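You operate a simulated robot arm through the tools that you are given. There is no shell and no other tool.

You run a simulated robot arm. Do the job below in one go: nothing can be reset, and whatever is moved stays where it is left.

## Task
Fold the napkin and the towel and lay both in the bamboo tray on the table.
Where things are to end (x, y in the base frame): cream napkin within 0.06 m of [0.72, 0.14]; white towel within 0.06 m of [0.72, -0.04].

The check looks at the end state, three seconds after you hand in, the way a careful person would. Anything else that was tipped, shoved, dropped, spilled or broken makes it a failure. Flat cloth is picked up by pressing the open fingertips on it (5 to 10 N) and closing them slowly along it; thin cloth reads only 2 to 8 mm in the jaws.

## Robot
A 6-joint arm with a two-finger parallel gripper, fixed in place. Base frame: the origin is at the foot of the arm, x ahead of it, y to its left, z up; the work surface is at about z = 0.75. Lengths are in m, angles in rad, forces in N, time in s.
With the tool pointing down near the work surface it reaches from about 0.3 to 0.74 m from the base axis. Its first joint turns from -1.152 to 1.152 rad. Payload 2.45 kg.
The tool frame sits at the grasp point between the pads (the TCP): z along the fingers, y along the line on which they close. The tips reach 0.024 m beyond it. Largest opening 0.068 m; finger width 0.017, thickness 0.01; the body of the gripper, 0.04 by 0.07 m, starts 0.041 m behind the TCP.
Orientation is told as [roll, pitch, yaw] about the base's x, y, z axes, in that order, counted from this pose: with the fingers straight down and closing along the base's y, the tool's x points along the base's -x, its y along +y and its z along -z.

## Interface
- The arm moves only by the tool apply_moves. Its arguments are lists of equal length, an entry for each row: "linear": the shift along the base's x, y, z in mm, a list of three; "turn": the turn, a rotation vector about the base's x, y, z in rad, a list of three; "grip": the finger opening in mm, from 0 to 68. In form: {"linear": [[tx, ty, tz], ...], "turn": [[wx, wy, wz], ...], "grip": [grip, ...]}. A call has 1 to 20 rows; each row shifts and turns the commanded pose from where the row before left it. Rows are played at 5 a second. More than 0.05 m and 0.15 rad between two rows, or a gripper value outside its range, and nothing of the call is played. Where a pose cannot be reached the arm comes as near as it can. A force on the tool above 40 N (or 10 N above the force at the start of the call, whichever is more), or a blocked arm, ends the call early, and 0.2 s more pass. The fingers move at their own pace (about 0.108 m/s each) and stop on an object; they squeeze with about 31 N. The grip force told is the motor's: it shows also when the fingers shut on nothing. Time passes only in rows, and 0.2 s behind the last, so rows that do not move let the fingers close. It gives the time, the measured TCP pose, the force on the tool (base axes), the opening and the grip force at its end, in the units of the frame above (readings bear some noise), with the torque about the TCP (base axes, N m) and any sound that the robot's microphone picked up.
- Cameras (640 x 400 px; columns grow to the right, rows downward): "scene" is fixed at [0.1614, 0.4274, 1.4383]; the picture's right is [-0.72, -0.69, 0.00], its down [-0.55, 0.57, -0.61] and it looks along [0.42, -0.44, -0.79] (base axes); focal length 290 px, centre (320, 200). "wrist" rides on the gripper at [0.084, 0.011, -0.075] in the tool frame; the picture's right is [-0.13, 0.99, 0.00], its down [-0.60, -0.08, -0.79] and it looks along [-0.79, -0.10, 0.61] (tool axes); focal length 251 px, centre (320, 200). There is no depth. A picture from a camera that has moved, and an enlarged one, comes with that camera's place and axes in the base frame and with its lens.
- grab_frame(camera): a new picture of that camera. No time passes.
- zoom(camera, box): a new picture of the part [left, top, right, bottom] of that camera's present view, enlarged. No time passes.
- close_job(): hands the job in; it is judged then, once.

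Nothing tells you positions but the pictures and the camera data. Unless the task says otherwise, let go and move clear before handing in.

The tools are called after "Emit:" as a command line: name --argument value ..., lists and objects as JSON in quotes. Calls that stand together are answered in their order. apply_moves: Moves the arm, as the interface text tells. Its arguments: {"type":"object","properties":{"linear":{"type":"array"},"turn":{"type":"array"},"grip":{"type":"array"}},"required":["linear","turn","grip"]} The other tools are called the same way: grab_frame (camera) takes a picture; zoom (camera, box) takes an enlarged picture of a part of a camera's view; close_job () hands the job in.

At the start:

```text
clock: 0.0
position: [0.4244, 0.0116, 1.1223]
orientation: [0.0, 0.0, 0.001]
ft_force: [-0.2, -0.1, -0.5]
moment: [-0.03, 0.01, 0.0]
width: 0.0678
finger_force: 0.1
```

scene: 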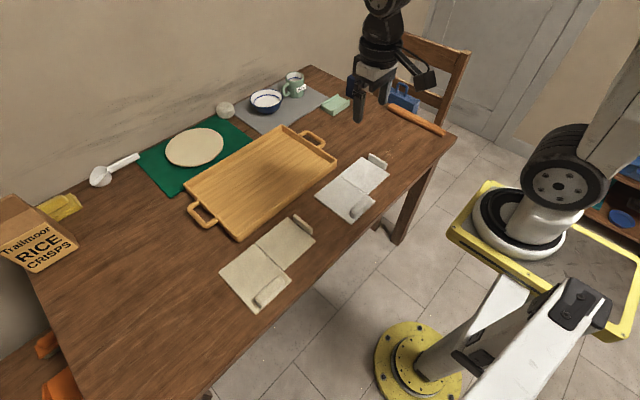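
wrist: 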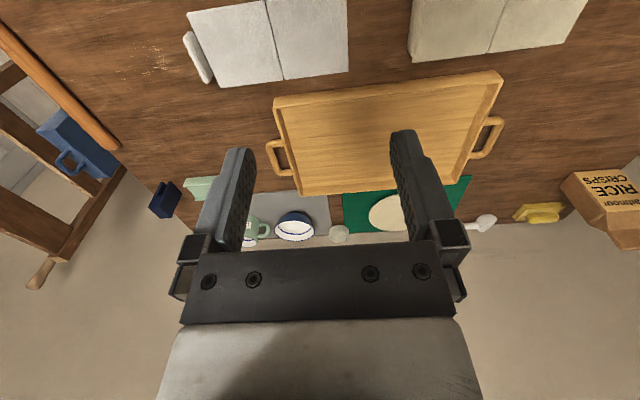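

I see a cream napkin and a white towel lying flat at the near edge of the table. Each has a crease down the middle and rolled or raised parts at its ends, and the bamboo tray is behind them. I'll take a closer look before moving.

Emit:
zoom --camera "scene" --box '[200, 140, 400, 320]'

Emit:
zoom --camera "wrist" --box '[160, 0, 620, 210]'

Emit:
zoom --camera "scene" --box '[200, 200, 330, 320]'

Emit:
zoom --camera "scene" --box '[300, 140, 410, 230]'

```text
2.22 times, centred on (300, 230) of scene
camera zoom: at [0.1614, 0.4274, 1.4383], right [-0.72, -0.69, 0.0], down [-0.55, 0.57, -0.61], along [0.42, -0.44, -0.79], focal length 644 px, centre (364, 133)
```

zoom: 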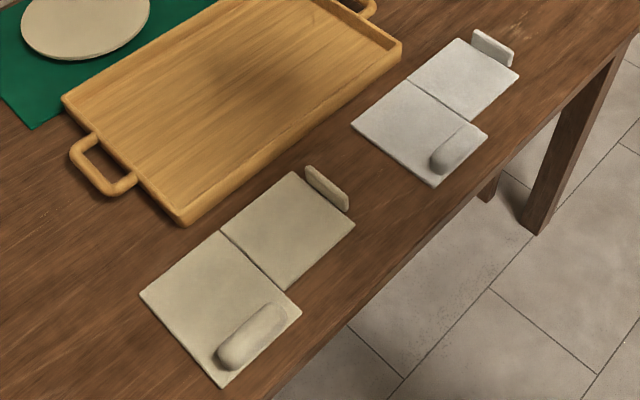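

```text
1.39 times, centred on (390, 105) of wrist
camera zoom: at [0.3396, 0.0222, 1.1979], right [0.13, 0.99, 0.0], down [0.6, -0.08, 0.79], along [0.79, -0.1, -0.61], focal length 350 px, centre (223, 332)
```

zoom: 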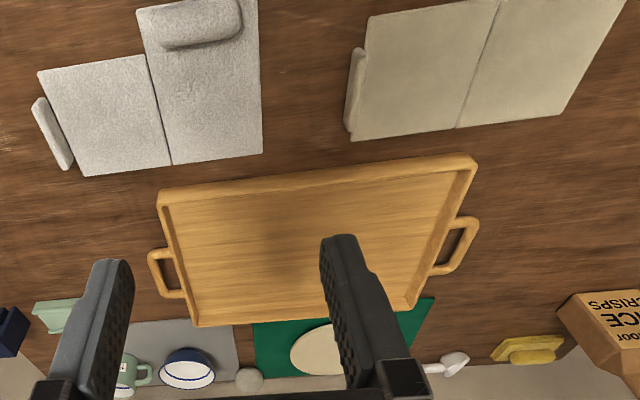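

```text
3.33 times, centred on (265, 260) of scene
camera zoom: at [0.1614, 0.4274, 1.4383], right [-0.72, -0.69, 0.0], down [-0.55, 0.57, -0.61], along [0.42, -0.44, -0.79], focal length 965 px, centre (503, 0)
```

zoom: 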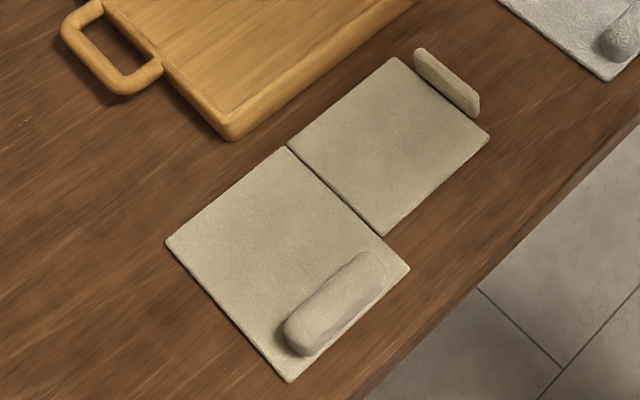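

```text
4.44 times, centred on (355, 185) of scene
camera zoom: at [0.1614, 0.4274, 1.4383], right [-0.72, -0.69, 0.0], down [-0.55, 0.57, -0.61], along [0.42, -0.44, -0.79], focal length 1287 px, centre (164, 267)
```

zoom: 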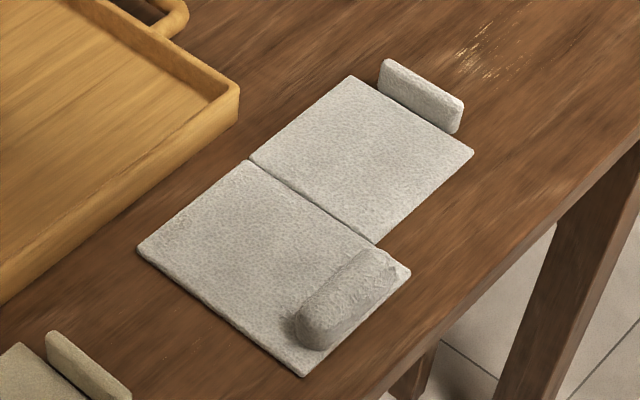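

The two cloths look alike. Each has a large half carrying a roll on its near edge, and a smaller half on the -y side with an upright tab. The napkin's fold line is at about y=0.27 with its tab at about (0.49, 0.15). The towel's fold line is at about y=-0.065 with its tab at about y=-0.19. Next I'll move the wrist camera nearer to the napkin to check heights.

Emit:
apply_moves --linear '[[-10, 28, -34], [-10, 28, -34], [-10, 28, -34], [-10, 28, -34], [-4, 26, -34]]' --turn '[[0, 0, 0], [0, 0, 0], [0, 0, 0], [0, 0, 0], [0, 0, 0]]' --grip '[68, 68, 68, 68, 68]'

Emit:
grab_frame --camera "wrist"

Emit:
grab_frame --camera "scene"

```text
clock: 1.2
position: [0.3794, 0.1472, 0.9502]
orientation: [-0.001, -0.001, -0.001]
ft_force: [-0.1, 0.3, 0.3]
moment: [0.01, -0.04, -0.02]
width: 0.0681
finger_force: 0.0
```

```text
taken
camera wrist: at [0.2944, 0.159, 1.0257], right [0.13, 0.99, 0.0], down [0.6, -0.08, 0.79], along [0.79, -0.1, -0.61], focal length 251 px, centre (320, 200)
```

wrist: 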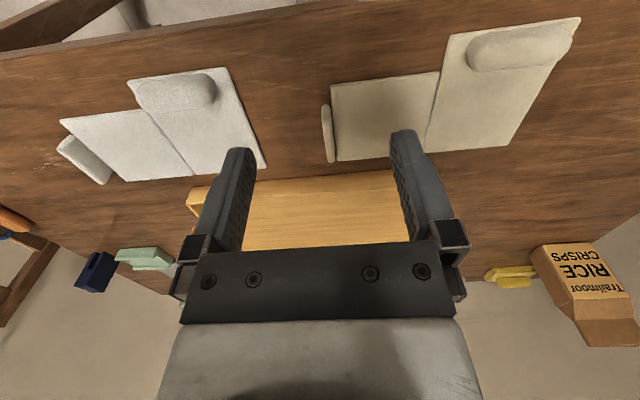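

```text
taken
```

scene: 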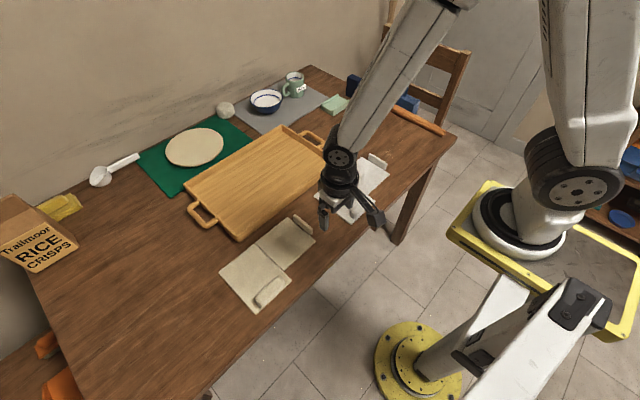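

The wrist view shows both cloths clearly. I'll zoom in to measure the tabs and rolls.

Emit:
zoom --camera "wrist" --box '[40, 50, 280, 200]'

Emit:
zoom --camera "wrist" --box '[300, 10, 600, 180]'

Emit:
zoom --camera "scene" --box '[170, 110, 350, 250]'

```text
2.67 times, centred on (160, 125) of wrist
camera zoom: at [0.2944, 0.159, 1.0257], right [0.13, 0.99, 0.0], down [0.6, -0.08, 0.79], along [0.79, -0.1, -0.61], focal length 670 px, centre (747, 400)
```

zoom: 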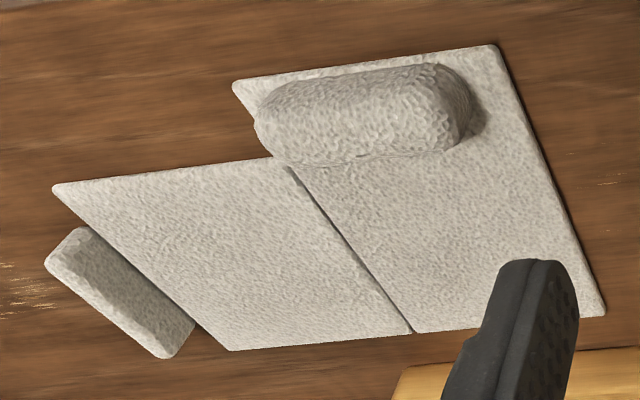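

```text
2.13 times, centred on (450, 95) of wrist
camera zoom: at [0.2944, 0.159, 1.0257], right [0.13, 0.99, 0.0], down [0.6, -0.08, 0.79], along [0.79, -0.1, -0.61], focal length 536 px, centre (43, 424)
```

zoom: 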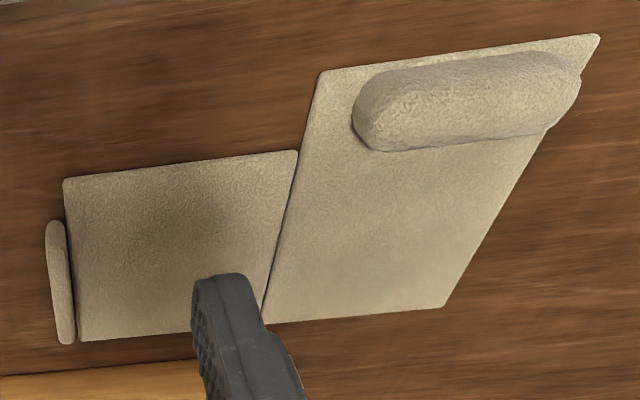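

```text
2.86 times, centred on (260, 180) of scene
camera zoom: at [0.1614, 0.4274, 1.4383], right [-0.72, -0.69, 0.0], down [-0.55, 0.57, -0.61], along [0.42, -0.44, -0.79], focal length 827 px, centre (491, 257)
```

zoom: 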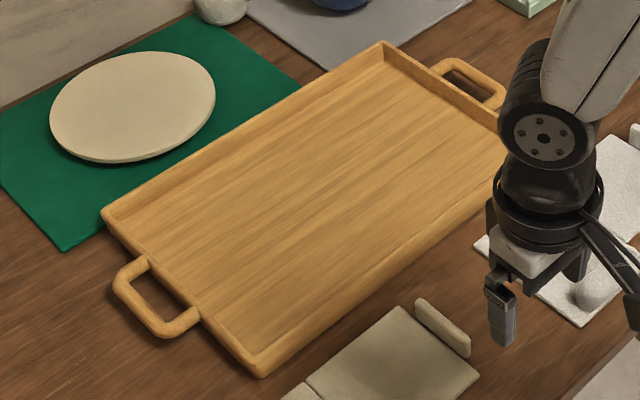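

The tab tops are at about z=0.78, about 10 mm thick and 75 mm long in x, so the fingers can close on them along y as they are now. The napkin tab's centre is at about (0.492, 0.144). I'll move above it and check the alignment.

Emit:
apply_moves --linear '[[28, -1, -25], [28, -1, -25], [28, -1, -25], [28, 0, -35]]' --turn '[[0, 0, 0], [0, 0, 0], [0, 0, 0], [0, 0, 0]]' --grip '[68, 68, 68, 68]'

Emit:
grab_frame --camera "wrist"

Emit:
zoom --camera "scene" --box '[210, 160, 370, 320]'

```text
clock: 2.2
position: [0.4917, 0.1452, 0.8417]
orientation: [-0.001, 0.001, -0.001]
ft_force: [0.3, -0.5, -0.6]
moment: [0.0, -0.01, -0.02]
width: 0.0679
finger_force: 0.1
```

```text
taken
camera wrist: at [0.4071, 0.1558, 0.9173], right [0.13, 0.99, 0.0], down [0.6, -0.08, 0.79], along [0.79, -0.1, -0.61], focal length 251 px, centre (320, 200)
```

wrist: 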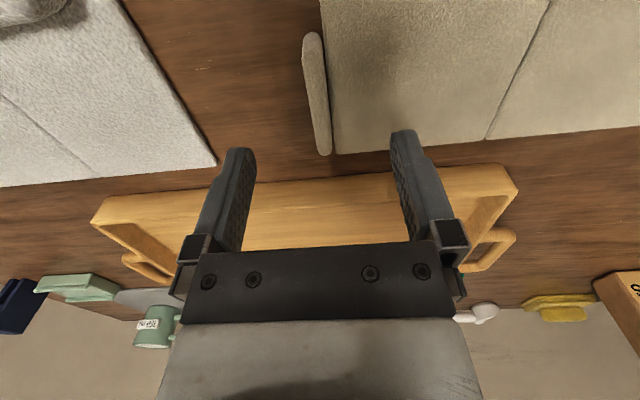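

```text
2.50 times, centred on (290, 240) of scene
camera zoom: at [0.1614, 0.4274, 1.4383], right [-0.72, -0.69, 0.0], down [-0.55, 0.57, -0.61], along [0.42, -0.44, -0.79], focal length 724 px, centre (395, 100)
```

zoom: 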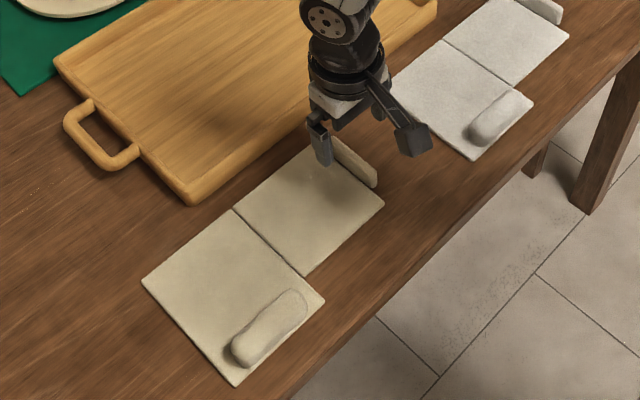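

The tab lies right between the fingers. I'll lower straight down around it.

Emit:
apply_moves --linear '[[3, -1, -25], [0, 0, -20], [0, 0, -10], [0, 0, -4]]' --turn '[[0, 0, 0], [0, 0, 0], [0, 0, 0], [0, 0, 0]]' --grip '[68, 68, 68, 68]'

Emit:
grab_frame --camera "wrist"

Emit:
zoom --camera "scene" --box '[250, 160, 370, 260]'

```text
clock: 3.2
position: [0.4958, 0.1442, 0.7841]
orientation: [-0.001, 0.0, -0.001]
ft_force: [0.0, -0.3, -0.2]
moment: [0.0, 0.03, -0.01]
width: 0.0678
finger_force: 0.1
```

```text
taken
camera wrist: at [0.4101, 0.1562, 0.8591], right [0.13, 0.99, 0.0], down [0.6, -0.08, 0.79], along [0.79, -0.1, -0.61], focal length 251 px, centre (320, 200)
```

wrist: 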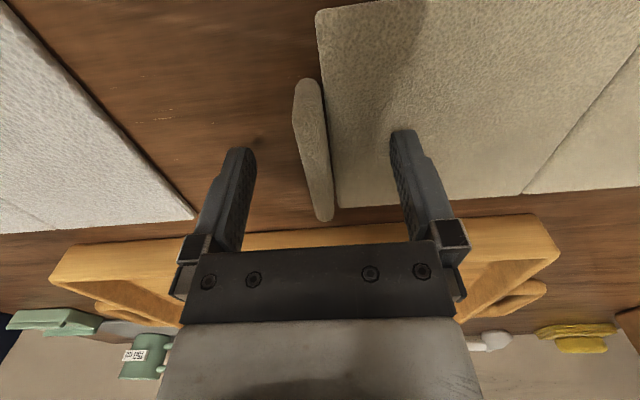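

```text
4.00 times, centred on (310, 210) of scene
camera zoom: at [0.1614, 0.4274, 1.4383], right [-0.72, -0.69, 0.0], down [-0.55, 0.57, -0.61], along [0.42, -0.44, -0.79], focal length 1158 px, centre (360, 160)
```

zoom: 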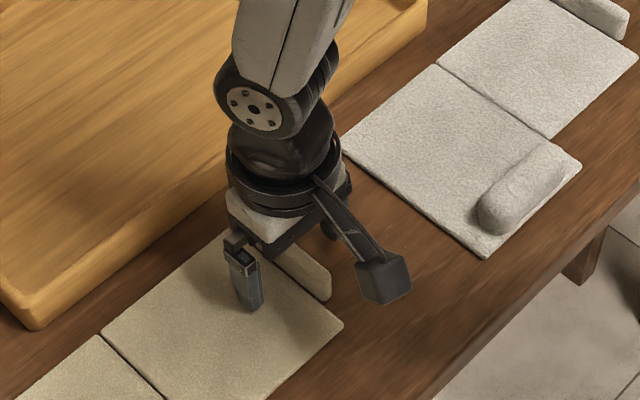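

The fingers straddle the tab with their tips just above the cloth. I'll lower 2 mm and close slowly.

Emit:
apply_moves --linear '[[0, 0, -2], [0, 0, 0], [0, 0, 0], [0, 0, 0], [0, 0, 0], [0, 0, 0], [0, 0, 0]]' --turn '[[0, 0, 0], [0, 0, 0], [0, 0, 0], [0, 0, 0], [0, 0, 0], [0, 0, 0], [0, 0, 0]]' --grip '[60, 45, 30, 20, 10, 0, 0]'

Emit:
grab_frame --camera "wrist"

```text
clock: 4.8
position: [0.494, 0.1456, 0.781]
orientation: [-0.001, -0.001, 0.001]
ft_force: [0.5, -1.1, 0.3]
moment: [-0.03, -0.01, -0.02]
width: 0.0103
finger_force: 31.0
```

```text
taken
camera wrist: at [0.4102, 0.1561, 0.857], right [0.13, 0.99, 0.0], down [0.6, -0.08, 0.79], along [0.79, -0.1, -0.61], focal length 251 px, centre (320, 200)
```

wrist: 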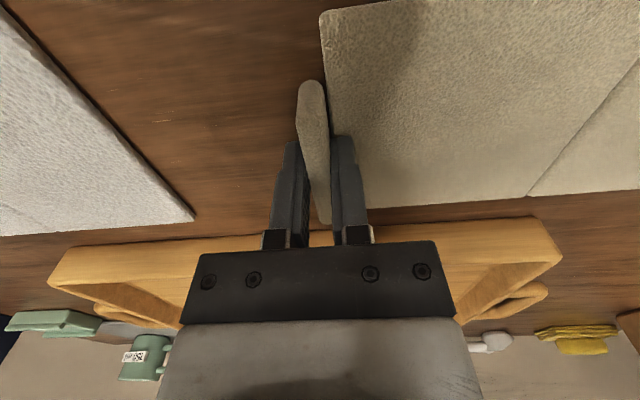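

The tab is held at 10.3 mm. I'll swing it up along an arc about the fold line, rolling the tool with it, and check after a few steps.

Emit:
apply_moves --linear '[[0, 3.5, 12.6], [0, 4.8, 12.2], [0, 6, 11.6], [0, 7.1, 11]]' --turn '[[-0.1, 0, 0], [-0.1, 0, 0], [-0.1, 0, 0], [-0.1, 0, 0]]' --grip '[0, 0, 0, 0]'

Emit:
grab_frame --camera "wrist"

Emit:
zoom --camera "scene" --box '[190, 130, 390, 330]'

```text
clock: 5.8
position: [0.4961, 0.1661, 0.8279]
orientation: [-0.4, 0.0, -0.002]
ft_force: [0.2, 0.7, -0.8]
moment: [-0.02, -0.08, 0.0]
width: 0.0101
finger_force: 30.7
```

```text
taken
camera wrist: at [0.4112, 0.2056, 0.8932], right [0.13, 0.91, -0.39], down [0.6, 0.24, 0.76], along [0.79, -0.33, -0.52], focal length 251 px, centre (320, 200)
```

wrist: 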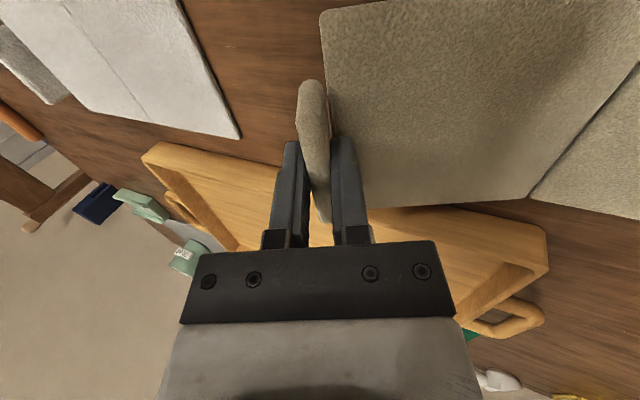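

```text
2.00 times, centred on (290, 230) of scene
camera zoom: at [0.1614, 0.4274, 1.4383], right [-0.72, -0.69, 0.0], down [-0.55, 0.57, -0.61], along [0.42, -0.44, -0.79], focal length 579 px, centre (380, 140)
```

zoom: 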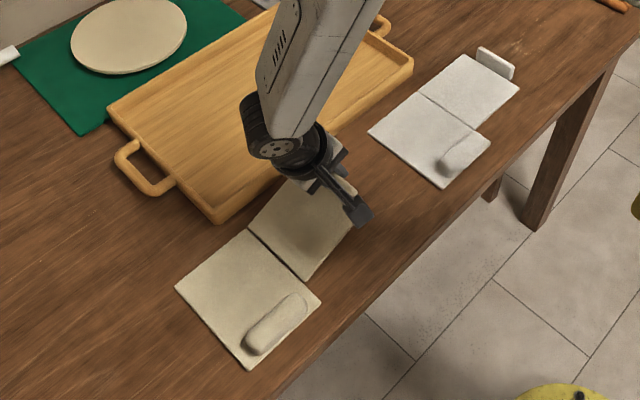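

The flap is rotating cleanly about the fold and the base half has not moved. I'll continue along the arc.

Emit:
apply_moves --linear '[[0, 8.1, 10.2], [0, 9.2, 9.3], [0, 10, 8.4], [0, 10.8, 7.4], [0, 11.5, 6.2], [0, 12, 5.1]]' --turn '[[-0.1, 0, 0], [-0.1, 0, 0], [-0.1, 0, 0], [-0.1, 0, 0], [-0.1, 0, 0], [-0.1, 0, 0]]' --grip '[0, 0, 0, 0, 0, 0]'

Emit:
grab_frame --camera "wrist"

Emit:
zoom --camera "scene" --box '[190, 130, 390, 330]'

```text
clock: 7.2
position: [0.4948, 0.2269, 0.875]
orientation: [-1.002, 0.001, -0.002]
ft_force: [-0.4, 0.1, -0.4]
moment: [0.0, 0.03, -0.05]
width: 0.0101
finger_force: 31.1
```

```text
taken
camera wrist: at [0.411, 0.2977, 0.9068], right [0.13, 0.53, -0.83], down [0.6, 0.63, 0.49], along [0.79, -0.57, -0.24], focal length 251 px, centre (320, 200)
```

wrist: 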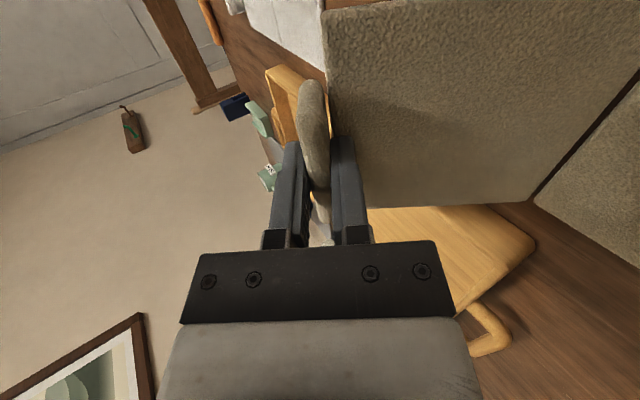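

```text
2.00 times, centred on (290, 230) of scene
camera zoom: at [0.1614, 0.4274, 1.4383], right [-0.72, -0.69, 0.0], down [-0.55, 0.57, -0.61], along [0.42, -0.44, -0.79], focal length 579 px, centre (380, 140)
```

zoom: 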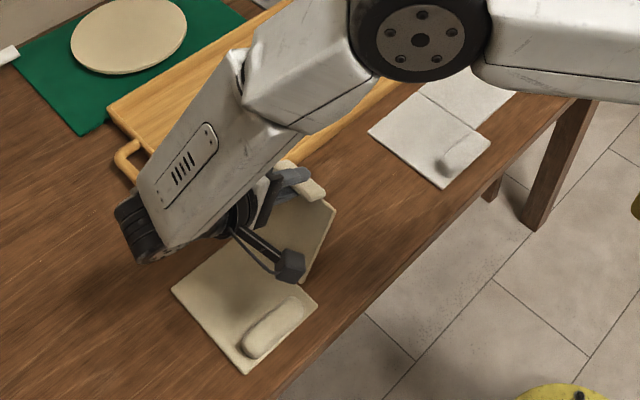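

The flap is at about 57° and everything follows. I'll carry on past vertical, still along the arc.

Emit:
apply_moves --linear '[[0, 12.5, 3.8], [0, 12.8, 2.5], [0, 13, 1.4], [0, 13.1, -0.2]]' --turn '[[-0.1, 0, 0], [-0.1, 0, 0], [-0.1, 0, 0], [-0.1, 0, 0]]' --grip '[0, 0, 0, 0]'

Emit:
grab_frame --camera "wrist"

Emit:
zoom --camera "scene" --box '[150, 130, 390, 330]'

```text
clock: 8.2
position: [0.4922, 0.2734, 0.883]
orientation: [-1.393, -0.005, 0.006]
ft_force: [5.6, 1.0, 7.5]
moment: [0.22, -0.03, -0.08]
width: 0.01
finger_force: 30.6
out of reach, approached as far as the arm can: row 4
```

```text
taken
camera wrist: at [0.4068, 0.348, 0.8861], right [0.13, 0.17, -0.98], down [0.6, 0.77, 0.22], along [0.79, -0.61, 0.0], focal length 251 px, centre (320, 200)
```

wrist: 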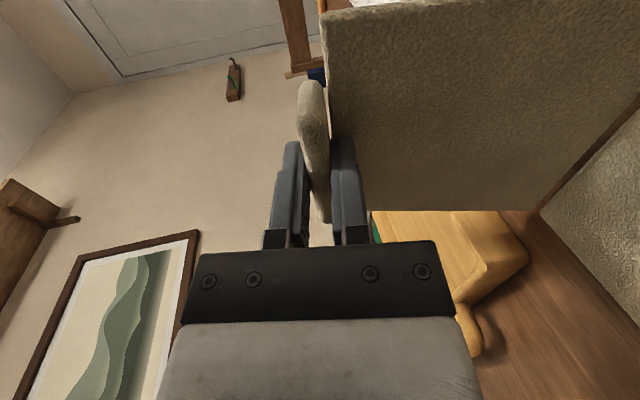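

```text
2.00 times, centred on (270, 230) of scene
camera zoom: at [0.1614, 0.4273, 1.4384], right [-0.72, -0.69, 0.0], down [-0.55, 0.57, -0.61], along [0.42, -0.44, -0.79], focal length 579 px, centre (420, 140)
```

zoom: 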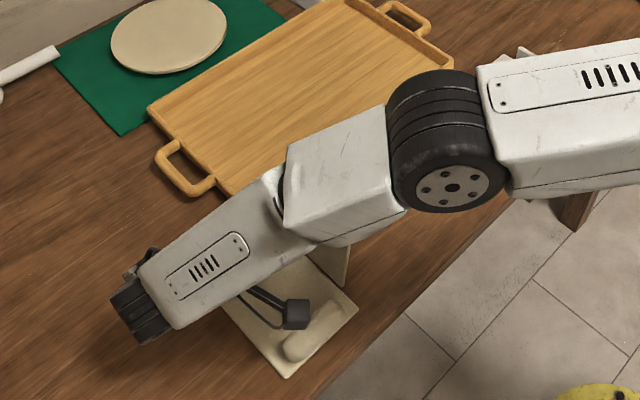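

The arm ran out of reach at about 80° because the wrist is too far out in y. There is free table on the -y side, so I'll slide the napkin a few cm that way while holding the flap, then finish the turn nearer to the base.

Emit:
apply_moves --linear '[[0, -10, 0], [0, -15, 0], [0, -15, 0], [0, -15, 0]]' --turn '[[0, 0, 0], [0, 0, 0], [0, 0, 0], [0, 0, 0]]' --grip '[0, 0, 0, 0]'

Emit:
grab_frame --camera "wrist"

Emit:
zoom --camera "scene" --box '[150, 130, 390, 330]'

```text
clock: 9.2
position: [0.4929, 0.2168, 0.8821]
orientation: [-1.401, 0.0, 0.0]
ft_force: [0.7, 3.2, 7.2]
moment: [0.55, 0.06, -0.07]
width: 0.0103
finger_force: 31.1
```

```text
taken
camera wrist: at [0.4068, 0.293, 0.8847], right [0.13, 0.17, -0.98], down [0.6, 0.77, 0.21], along [0.79, -0.62, 0.0], focal length 251 px, centre (320, 200)
```

wrist: 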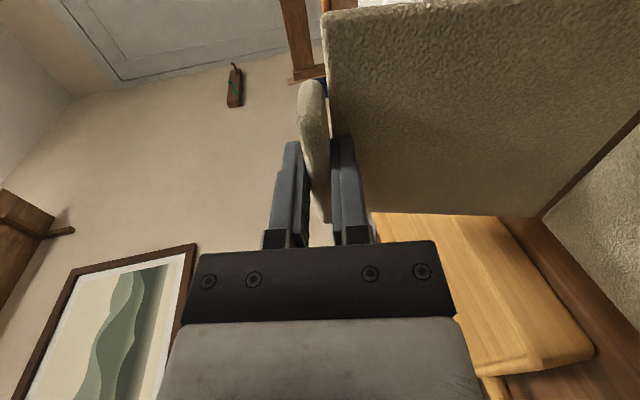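

```text
2.00 times, centred on (270, 230) of scene
camera zoom: at [0.1613, 0.4274, 1.4383], right [-0.72, -0.69, 0.0], down [-0.55, 0.57, -0.61], along [0.42, -0.44, -0.79], focal length 579 px, centre (420, 140)
```

zoom: 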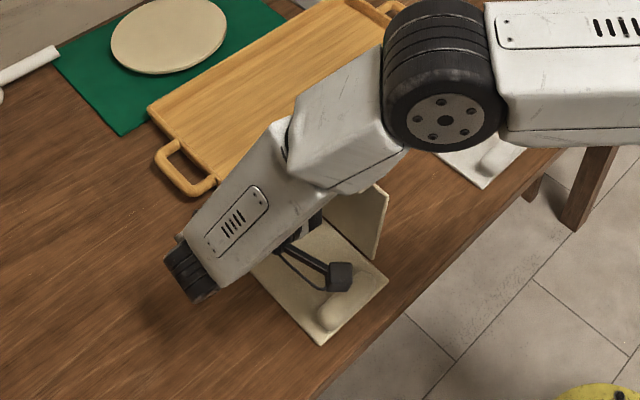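

The napkin slid with the flap and the pose is reachable now. I'll slide about 45 mm more, with the height eased slightly, then continue the rotation.

Emit:
apply_moves --linear '[[0, -15, 1], [0, -15, 1], [0, -15, 0], [0, 13, -1.2], [0, 12.8, -2.7], [0, 12.5, -3.9]]' --turn '[[0, 0, 0], [0, 0, 0], [0, 0, 0], [-0.1, 0, 0], [-0.1, 0, 0], [-0.1, 0, 0]]' --grip '[0, 0, 0, 0, 0, 0]'

Emit:
grab_frame --camera "wrist"

Emit:
zoom --camera "scene" --box '[150, 130, 390, 330]'

```text
clock: 10.6
position: [0.4754, 0.1771, 0.8793]
orientation: [-1.685, -0.001, 0.011]
ft_force: [6.3, 6.8, 17.3]
moment: [0.48, 0.02, -0.09]
width: 0.0099
finger_force: 31.0
out of reach, approached as far as the arm can: row 6
```

```text
taken
camera wrist: at [0.3908, 0.2495, 0.8612], right [0.13, -0.11, -0.98], down [0.6, 0.8, -0.01], along [0.79, -0.58, 0.17], focal length 251 px, centre (320, 200)
```

wrist: 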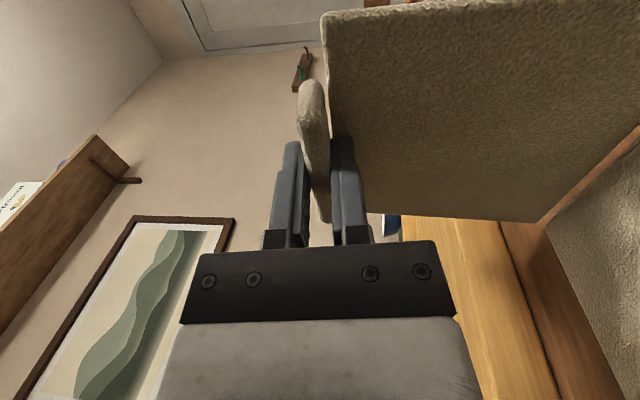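

```text
2.00 times, centred on (270, 230) of scene
camera zoom: at [0.1613, 0.4274, 1.4383], right [-0.72, -0.69, 0.0], down [-0.55, 0.57, -0.61], along [0.42, -0.44, -0.79], focal length 579 px, centre (420, 140)
```

zoom: 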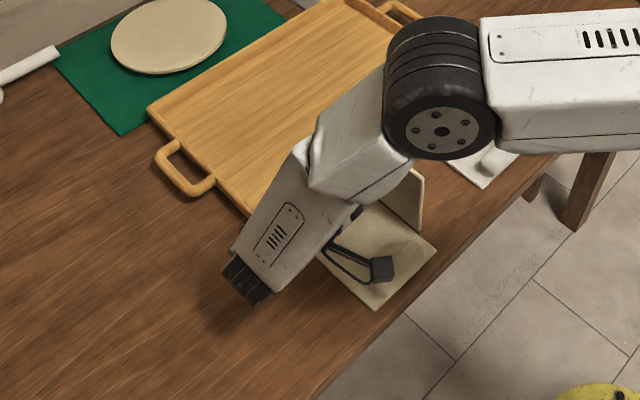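

The flap is now about 6° past vertical and the tool is near its reach limit. I'll open the fingers while moving down, so the upper finger keeps pressing the tab toward the fold, then look.

Emit:
apply_moves --linear '[[0, 0, -3], [0, 0, -5], [0, 0, -5], [0, 0, -5]]' --turn '[[0, 0, 0], [0, 0, 0], [0, 0, 0], [0, 0, 0]]' --grip '[14, 20, 26, 34]'

Emit:
grab_frame --camera "wrist"

Emit:
zoom --camera "scene" --box '[150, 130, 390, 330]'

```text
clock: 11.6
position: [0.4739, 0.1699, 0.861]
orientation: [-1.695, 0.003, 0.005]
ft_force: [-0.6, -0.4, -0.3]
moment: [-0.02, -0.02, 0.0]
width: 0.0341
finger_force: 0.0
out of reach, approached as far as the arm can: row 1
```

```text
taken
camera wrist: at [0.3872, 0.2434, 0.8421], right [0.13, -0.12, -0.98], down [0.6, 0.8, -0.02], along [0.79, -0.59, 0.18], focal length 251 px, centre (320, 200)
```

wrist: 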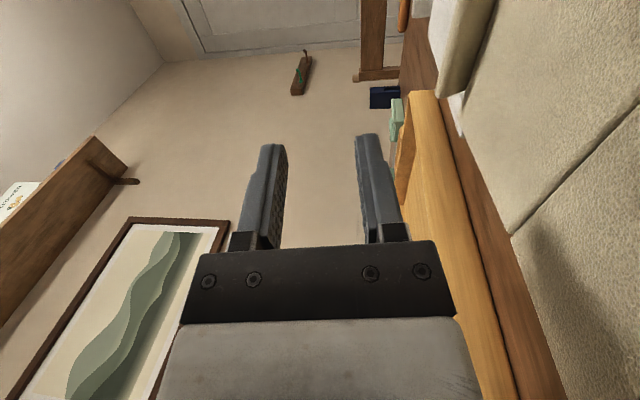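

```text
2.00 times, centred on (270, 230) of scene
camera zoom: at [0.1614, 0.4274, 1.4383], right [-0.72, -0.69, 0.0], down [-0.55, 0.57, -0.61], along [0.42, -0.44, -0.79], focal length 579 px, centre (420, 140)
```

zoom: 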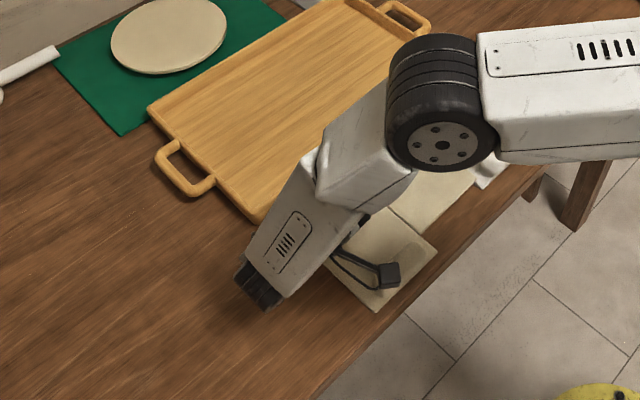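

The flap dropped back flat; the arm shifted slightly in -y while releasing and probably tipped it back. I'll raise and straighten the tool, then see how things lie.

Emit:
apply_moves --linear '[[0, 0, 15], [0, 0, 20], [0, 0, 20], [0, 0, 20], [0, 0, 10], [0, 0, 10], [0, 0, 0], [0, 0, 0], [0, 0, 0], [0, 0, 0], [0, 0, 0], [0, 0, 0], [0, 0, 0]]' --turn '[[0, 0, 0], [0.14, 0, 0], [0.14, 0, 0], [0.14, 0, 0], [0.14, 0, 0], [0.14, 0, 0], [0.14, 0, 0], [0.14, 0, 0], [0.14, 0, 0], [0.14, 0, 0], [0.14, 0, 0], [0.14, 0, 0], [0.14, 0, 0]]' --grip '[50, 68, 68, 68, 68, 68, 68, 68, 68, 68, 68, 68, 68]'

Emit:
grab_frame --camera "wrist"

Emit:
grab_frame --camera "scene"

```text
clock: 14.4
position: [0.4719, 0.1713, 0.9568]
orientation: [-0.017, -0.001, 0.0]
ft_force: [0.5, 0.6, -0.3]
moment: [-0.02, -0.01, 0.01]
width: 0.0679
finger_force: 0.0
```

```text
taken
camera wrist: at [0.3877, 0.1837, 1.0329], right [0.13, 0.99, -0.02], down [0.6, -0.06, 0.8], along [0.79, -0.11, -0.61], focal length 251 px, centre (320, 200)
```

wrist: 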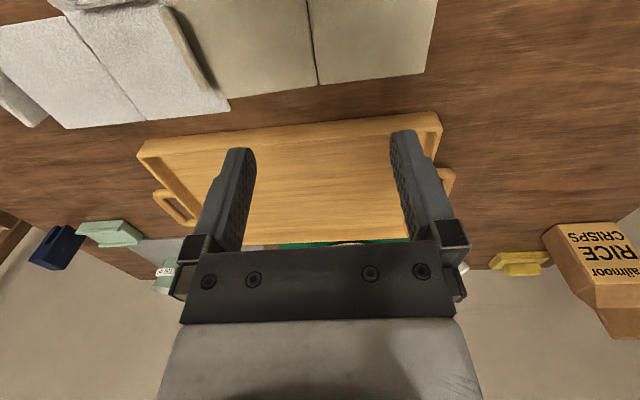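

```text
taken
```

scene: 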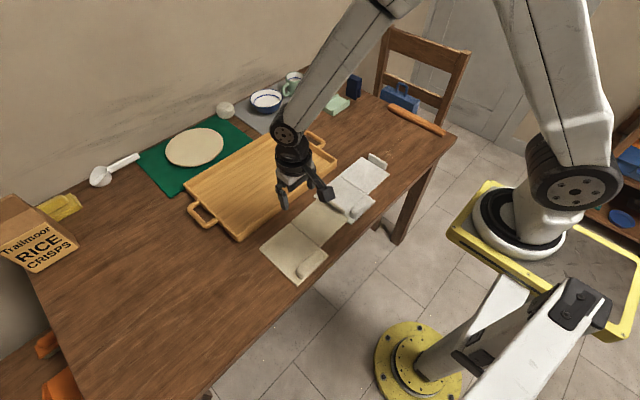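

Emit:
zoom --camera "scene" --box '[240, 140, 400, 290]'

Emit:
zoom --camera "wrist" --box '[0, 0, 460, 150]'

```text
2.67 times, centred on (320, 215) of scene
camera zoom: at [0.1614, 0.4274, 1.4383], right [-0.72, -0.69, 0.0], down [-0.55, 0.57, -0.61], along [0.42, -0.44, -0.79], focal length 772 px, centre (320, 160)
```

zoom: 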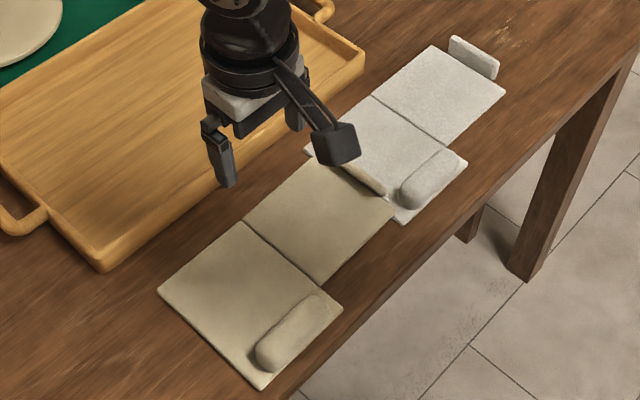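

```text
1.39 times, centred on (230, 75) of wrist
camera zoom: at [0.3877, 0.1837, 1.0329], right [0.13, 0.99, -0.02], down [0.6, -0.06, 0.8], along [0.79, -0.11, -0.61], focal length 350 px, centre (445, 374)
```

zoom: 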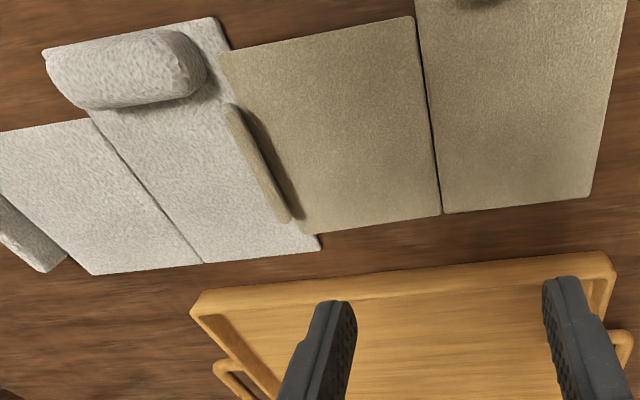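

The napkin lies flat again, with its base at about x 0.38–0.53, y 0.16–0.27. Its tab edge now rests on the towel's edge. The reach limit gets looser toward -y, so I'll first grip the tab and pull the napkin back clear of the towel, then do the towel before finishing the napkin.

Emit:
apply_moves --linear '[[1, -35, -20], [1, -35, -25], [0, -35, -25], [0, -32, -30]]' --turn '[[0.017, 0, 0], [0, 0, 0], [0, 0, 0], [0, 0, 0]]' --grip '[68, 68, 68, 68]'

Emit:
grab_frame --camera "wrist"

Emit:
zoom --camera "scene" --box '[240, 140, 400, 290]'

```text
clock: 15.4
position: [0.4729, 0.0369, 0.8552]
orientation: [-0.004, -0.001, -0.002]
ft_force: [0.9, 0.0, 0.3]
moment: [-0.01, -0.05, 0.02]
width: 0.068
finger_force: 0.0
```

```text
taken
camera wrist: at [0.3891, 0.0475, 0.9308], right [0.13, 0.99, 0.0], down [0.6, -0.08, 0.79], along [0.79, -0.1, -0.61], focal length 251 px, centre (320, 200)
```

wrist: 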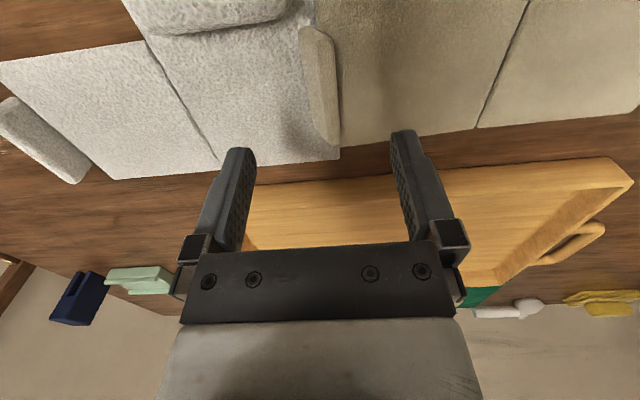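

```text
2.67 times, centred on (320, 215) of scene
camera zoom: at [0.1614, 0.4274, 1.4383], right [-0.72, -0.69, 0.0], down [-0.55, 0.57, -0.61], along [0.42, -0.44, -0.79], focal length 772 px, centre (320, 160)
```

zoom: 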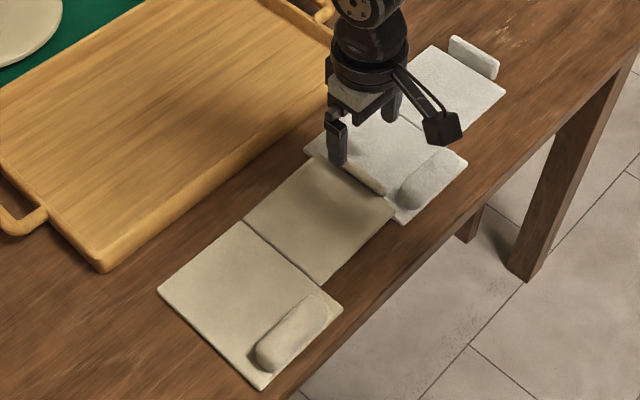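

The tab is centred under the gripper. I'll lower, grip it, lift slightly and pull +y about 45 mm.

Emit:
apply_moves --linear '[[0, 0, -30], [0, 0, -25], [0, 0, -12], [0, 0, 0], [0, 0, 0], [0, 0, 0], [0, 0, 0], [0, 0, 0]]' --turn '[[0, 0, 0], [0, 0, 0], [0, 0, 0], [0, 0, 0], [0, 0, 0], [0, 0, 0], [0, 0, 0], [0, 0, 0]]' --grip '[68, 68, 68, 50, 30, 15, 0, 0]'

Emit:
grab_frame --camera "wrist"

```text
clock: 17.2
position: [0.4739, 0.0342, 0.789]
orientation: [-0.004, 0.0, 0.001]
ft_force: [0.1, 0.2, 0.3]
moment: [-0.02, -0.08, 0.03]
width: 0.0102
finger_force: 30.9
```

```text
taken
camera wrist: at [0.3896, 0.0451, 0.8658], right [0.13, 0.99, 0.0], down [0.6, -0.08, 0.79], along [0.79, -0.1, -0.61], focal length 251 px, centre (320, 200)
```

wrist: 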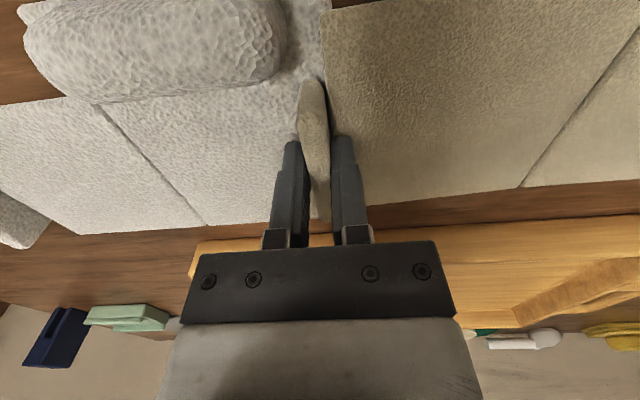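

Gripped. I'll pull +y and a little +x, away from the table edge.

Emit:
apply_moves --linear '[[0, 1, 5], [4, 12, 0], [4, 12, 0], [4, 12, 0], [4, 12, 0], [4, 12, -3], [0, 0, -4], [0, 0, 0], [0, 0, 0], [0, 0, 20], [0, 0, 40]]' --turn '[[0, 0, 0], [0, 0, 0], [0, 0, 0], [0, 0, 0], [0, 0, 0], [0, 0, 0], [0, 0, 0], [0, 0, 0], [0, 0, 0], [0, 0, 0], [0, 0, 0]]' --grip '[0, 0, 0, 0, 0, 0, 0, 30, 68, 68, 68]'

Emit:
grab_frame --camera "wrist"

Emit:
zoom --camera "scene" --box '[240, 140, 400, 290]'

```text
clock: 19.6
position: [0.4945, 0.0968, 0.8464]
orientation: [-0.003, 0.001, 0.0]
ft_force: [0.5, 0.7, 0.8]
moment: [0.02, -0.01, 0.01]
width: 0.0681
finger_force: 0.0
```

```text
taken
camera wrist: at [0.4108, 0.1075, 0.9233], right [0.13, 0.99, 0.0], down [0.6, -0.08, 0.79], along [0.79, -0.1, -0.61], focal length 251 px, centre (320, 200)
```

wrist: 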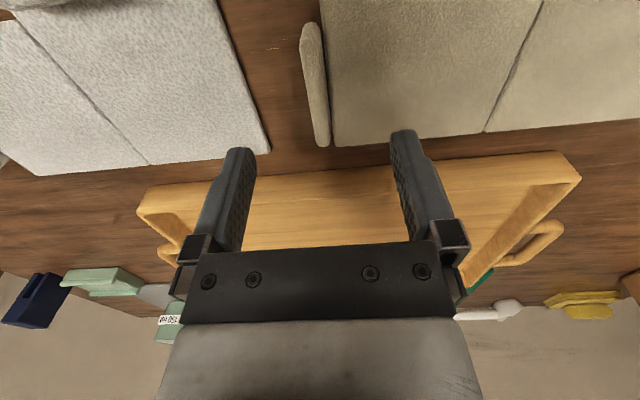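

```text
2.67 times, centred on (320, 215) of scene
camera zoom: at [0.1614, 0.4274, 1.4383], right [-0.72, -0.69, 0.0], down [-0.55, 0.57, -0.61], along [0.42, -0.44, -0.79], focal length 772 px, centre (320, 160)
```

zoom: 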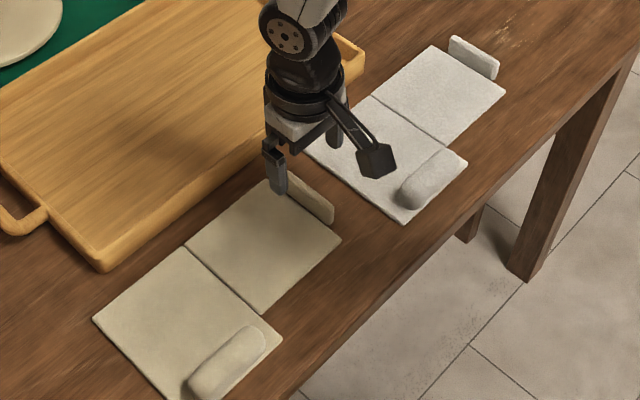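

The napkin is clear of the towel now. Next I'll move above the towel's tab, at about (0.495, -0.193).

Emit:
apply_moves --linear '[[0, -40, 10], [0, -42, 0], [0, -42, 0], [0, -42, 0], [0, -42, 0], [0, -42, 0], [0, -40, -10]]' --turn '[[0, 0, 0], [0, 0, 0], [0, 0, 0], [0, 0, 0], [0, 0, 0], [0, 0, 0], [0, 0, 0]]' --grip '[68, 68, 68, 68, 68, 68, 68]'

Emit:
grab_frame --camera "wrist"

Emit:
zoom --camera "scene" --box '[280, 120, 420, 240]'

```text
clock: 21.2
position: [0.4954, -0.1931, 0.8476]
orientation: [-0.003, 0.0, 0.0]
ft_force: [-0.3, 0.1, -1.1]
moment: [0.02, -0.01, 0.02]
width: 0.0681
finger_force: 0.0
```

```text
taken
camera wrist: at [0.4107, -0.1824, 0.9235], right [0.13, 0.99, 0.0], down [0.6, -0.08, 0.79], along [0.79, -0.1, -0.61], focal length 251 px, centre (320, 200)
```

wrist: 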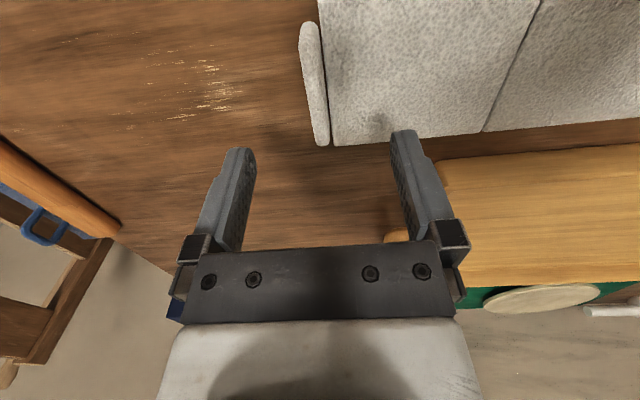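

```text
3.33 times, centred on (350, 180) of scene
camera zoom: at [0.1614, 0.4274, 1.4383], right [-0.72, -0.69, 0.0], down [-0.55, 0.57, -0.61], along [0.42, -0.44, -0.79], focal length 965 px, centre (220, 267)
```

zoom: 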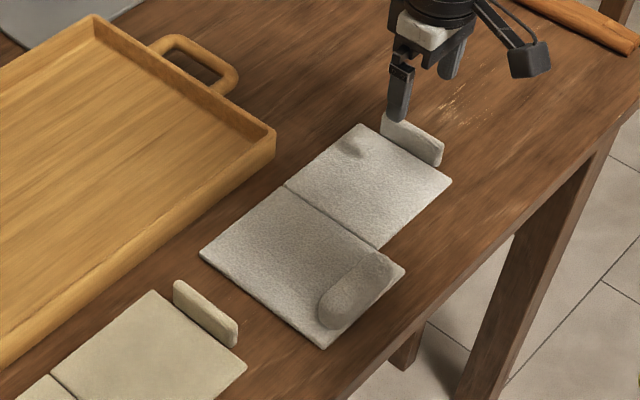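

The towel tab is aligned just as the napkin's was. I'll lower and grip it.

Emit:
apply_moves --linear '[[0, 0, -30], [0, 0, -25], [0, 0, -10], [0, 0, 0], [0, 0, 0], [0, 0, 0], [0, 0, 0], [0, 0, 0]]' --turn '[[0, 0, 0], [0, 0, 0], [0, 0, 0], [0, 0, 0], [0, 0, 0], [0, 0, 0], [0, 0, 0], [0, 0, 0]]' --grip '[68, 68, 68, 50, 30, 15, 0, 0]'

Emit:
grab_frame --camera "wrist"

```text
clock: 23.0
position: [0.496, -0.1936, 0.7837]
orientation: [-0.003, 0.001, -0.001]
ft_force: [0.3, -0.9, 0.7]
moment: [-0.02, 0.03, 0.02]
width: 0.0102
finger_force: 30.8
```

```text
taken
camera wrist: at [0.4121, -0.1827, 0.8584], right [0.13, 0.99, 0.0], down [0.6, -0.08, 0.79], along [0.79, -0.1, -0.61], focal length 251 px, centre (320, 200)
```

wrist: 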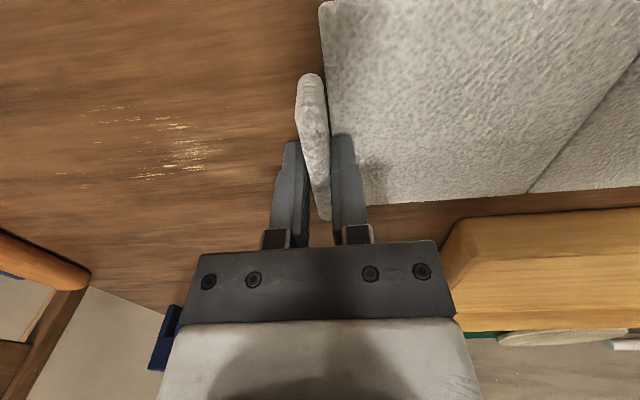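

The towel tab is held at 10.2 mm. I'll swing it up along the same arc.

Emit:
apply_moves --linear '[[0, 3.5, 12.6], [0, 4.8, 12.2], [0, 6, 11.6], [0, 7.1, 11], [0, 8.1, 10.2], [0, 9.2, 9.3], [0, 10, 8.4], [0, 10.8, 7.4], [0, 11.5, 6.2], [0, 12, 5.1], [0, 12.5, 3.8], [0, 12.8, 2.5], [0, 13, 1.4]]' --turn '[[-0.1, 0, 0], [-0.1, 0, 0], [-0.1, 0, 0], [-0.1, 0, 0], [-0.1, 0, 0], [-0.1, 0, 0], [-0.1, 0, 0], [-0.1, 0, 0], [-0.1, 0, 0], [-0.1, 0, 0], [-0.1, 0, 0], [-0.1, 0, 0], [-0.1, 0, 0]]' --grip '[0, 0, 0, 0, 0, 0, 0, 0, 0, 0, 0, 0, 0]'

Emit:
grab_frame --camera "wrist"

Emit:
zoom --camera "scene" --box '[240, 120, 420, 300]'

```text
clock: 25.8
position: [0.4947, -0.0724, 0.8853]
orientation: [-1.306, -0.002, 0.001]
ft_force: [1.1, -5.3, 20.2]
moment: [-0.57, 0.05, 0.06]
width: 0.01
finger_force: 31.1
```

```text
taken
camera wrist: at [0.4102, 0.0034, 0.8954], right [0.13, 0.26, -0.96], down [0.6, 0.75, 0.28], along [0.79, -0.61, -0.06], focal length 251 px, centre (320, 200)
```

wrist: 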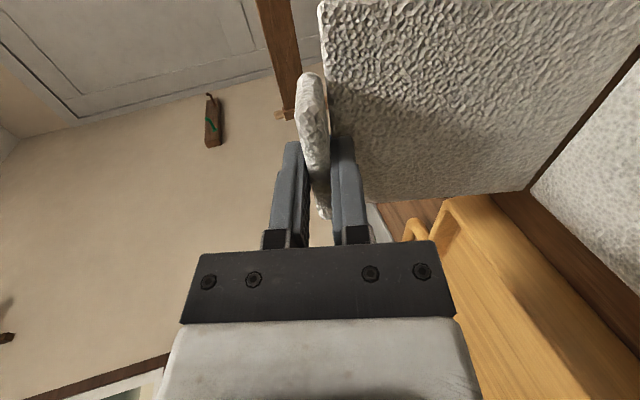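

```text
2.22 times, centred on (330, 210) of scene
camera zoom: at [0.1611, 0.4273, 1.4384], right [-0.72, -0.69, 0.0], down [-0.55, 0.57, -0.61], along [0.42, -0.44, -0.79], focal length 644 px, centre (298, 178)
```

zoom: 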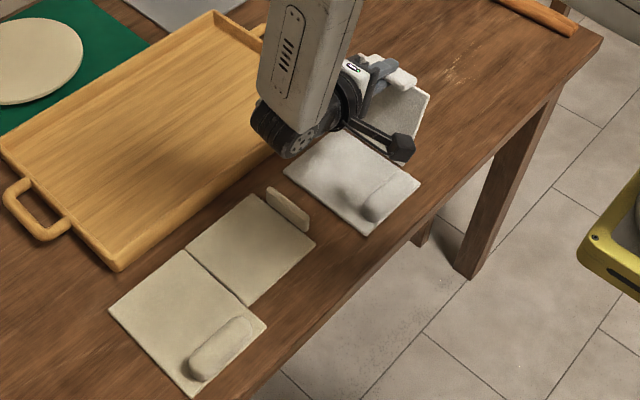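

The force shows the flap is being squeezed down onto the fold by about 20 N. I'll raise by 3 mm and re-check.

Emit:
apply_moves --linear '[[0, 0, 3]]' --turn '[[0, 0, 0]]' --grip '[0]'

```text
clock: 26.2
position: [0.495, -0.0723, 0.8858]
orientation: [-1.3, -0.002, 0.001]
ft_force: [2.0, -0.8, 4.0]
moment: [-0.11, -0.13, 0.04]
width: 0.0101
finger_force: 31.8
```

That relieved it. I'll continue past vertical.

Emit:
apply_moves --linear '[[0, 13.2, 0.3], [0, 13.2, -0.9], [0, 13, -2.3], [0, 12.7, -3.6]]' --turn '[[-0.1, 0, 0], [-0.1, 0, 0], [-0.1, 0, 0], [-0.1, 0, 0]]' --grip '[0, 0, 0, 0]'

Emit:
grab_frame --camera "wrist"

Emit:
zoom --camera "scene" --box '[240, 120, 420, 300]'

```text
clock: 27.2
position: [0.4947, -0.0213, 0.8804]
orientation: [-1.706, -0.001, 0.0]
ft_force: [-0.2, -0.4, -0.3]
moment: [0.01, 0.03, 0.0]
width: 0.0102
finger_force: 31.2
```

```text
taken
camera wrist: at [0.4107, 0.052, 0.8601], right [0.13, -0.13, -0.98], down [0.6, 0.8, -0.03], along [0.79, -0.59, 0.18], focal length 251 px, centre (320, 200)
```

wrist: 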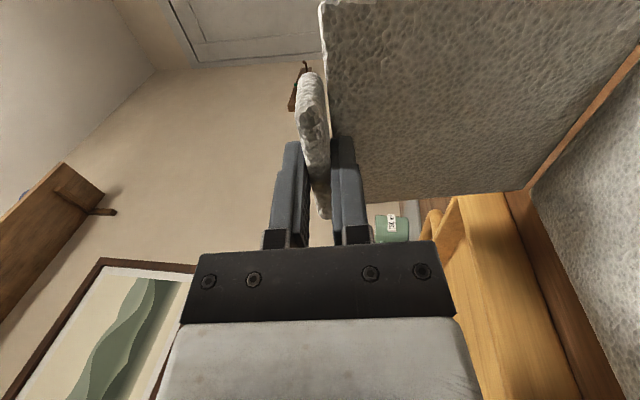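

```text
2.22 times, centred on (330, 210) of scene
camera zoom: at [0.1614, 0.4273, 1.4383], right [-0.72, -0.69, 0.0], down [-0.55, 0.57, -0.61], along [0.42, -0.44, -0.79], focal length 644 px, centre (298, 178)
```

zoom: 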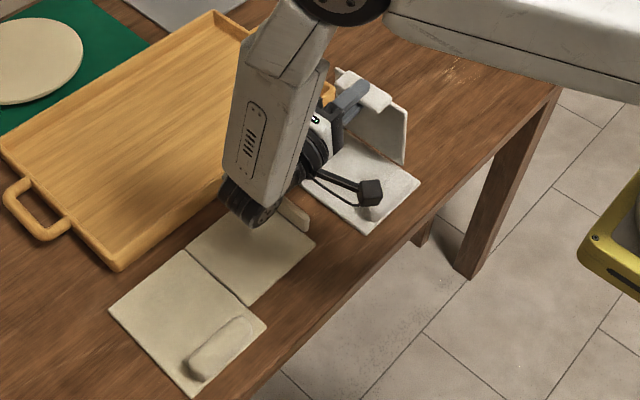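

The flap is at about 98° with no strain on it. I'll go slightly further, then open and back off in +y.

Emit:
apply_moves --linear '[[0, 6.1, -2.4], [0, 1, 0], [0, 3, 0], [0, 8, 0], [0, 10, 0]]' --turn '[[-0.05, 0, 0], [0, 0, 0], [0, 0, 0], [0, 0, 0], [0, 0, 0]]' --grip '[0, 16, 24, 32, 40]'

Emit:
grab_frame --camera "wrist"

Emit:
zoom --camera "scene" --box '[240, 120, 420, 300]'

```text
clock: 28.4
position: [0.4945, 0.0051, 0.8776]
orientation: [-1.754, -0.001, 0.001]
ft_force: [0.4, -0.1, -0.5]
moment: [0.02, 0.02, -0.03]
width: 0.0399
finger_force: 0.2
```

```text
taken
camera wrist: at [0.4098, 0.079, 0.8546], right [0.13, -0.18, -0.98], down [0.6, 0.79, -0.07], along [0.79, -0.58, 0.21], focal length 251 px, centre (320, 200)
```

wrist: 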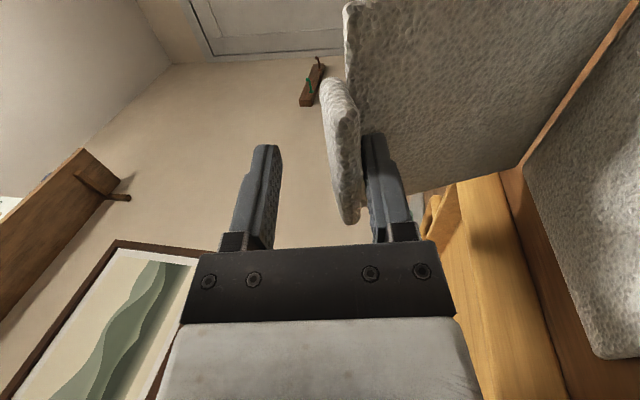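

```text
2.22 times, centred on (330, 210) of scene
camera zoom: at [0.1614, 0.4273, 1.4383], right [-0.72, -0.69, 0.0], down [-0.55, 0.57, -0.61], along [0.42, -0.44, -0.79], focal length 644 px, centre (298, 178)
```

zoom: 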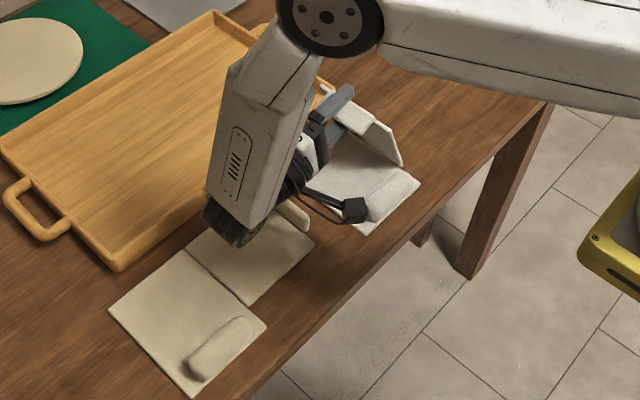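

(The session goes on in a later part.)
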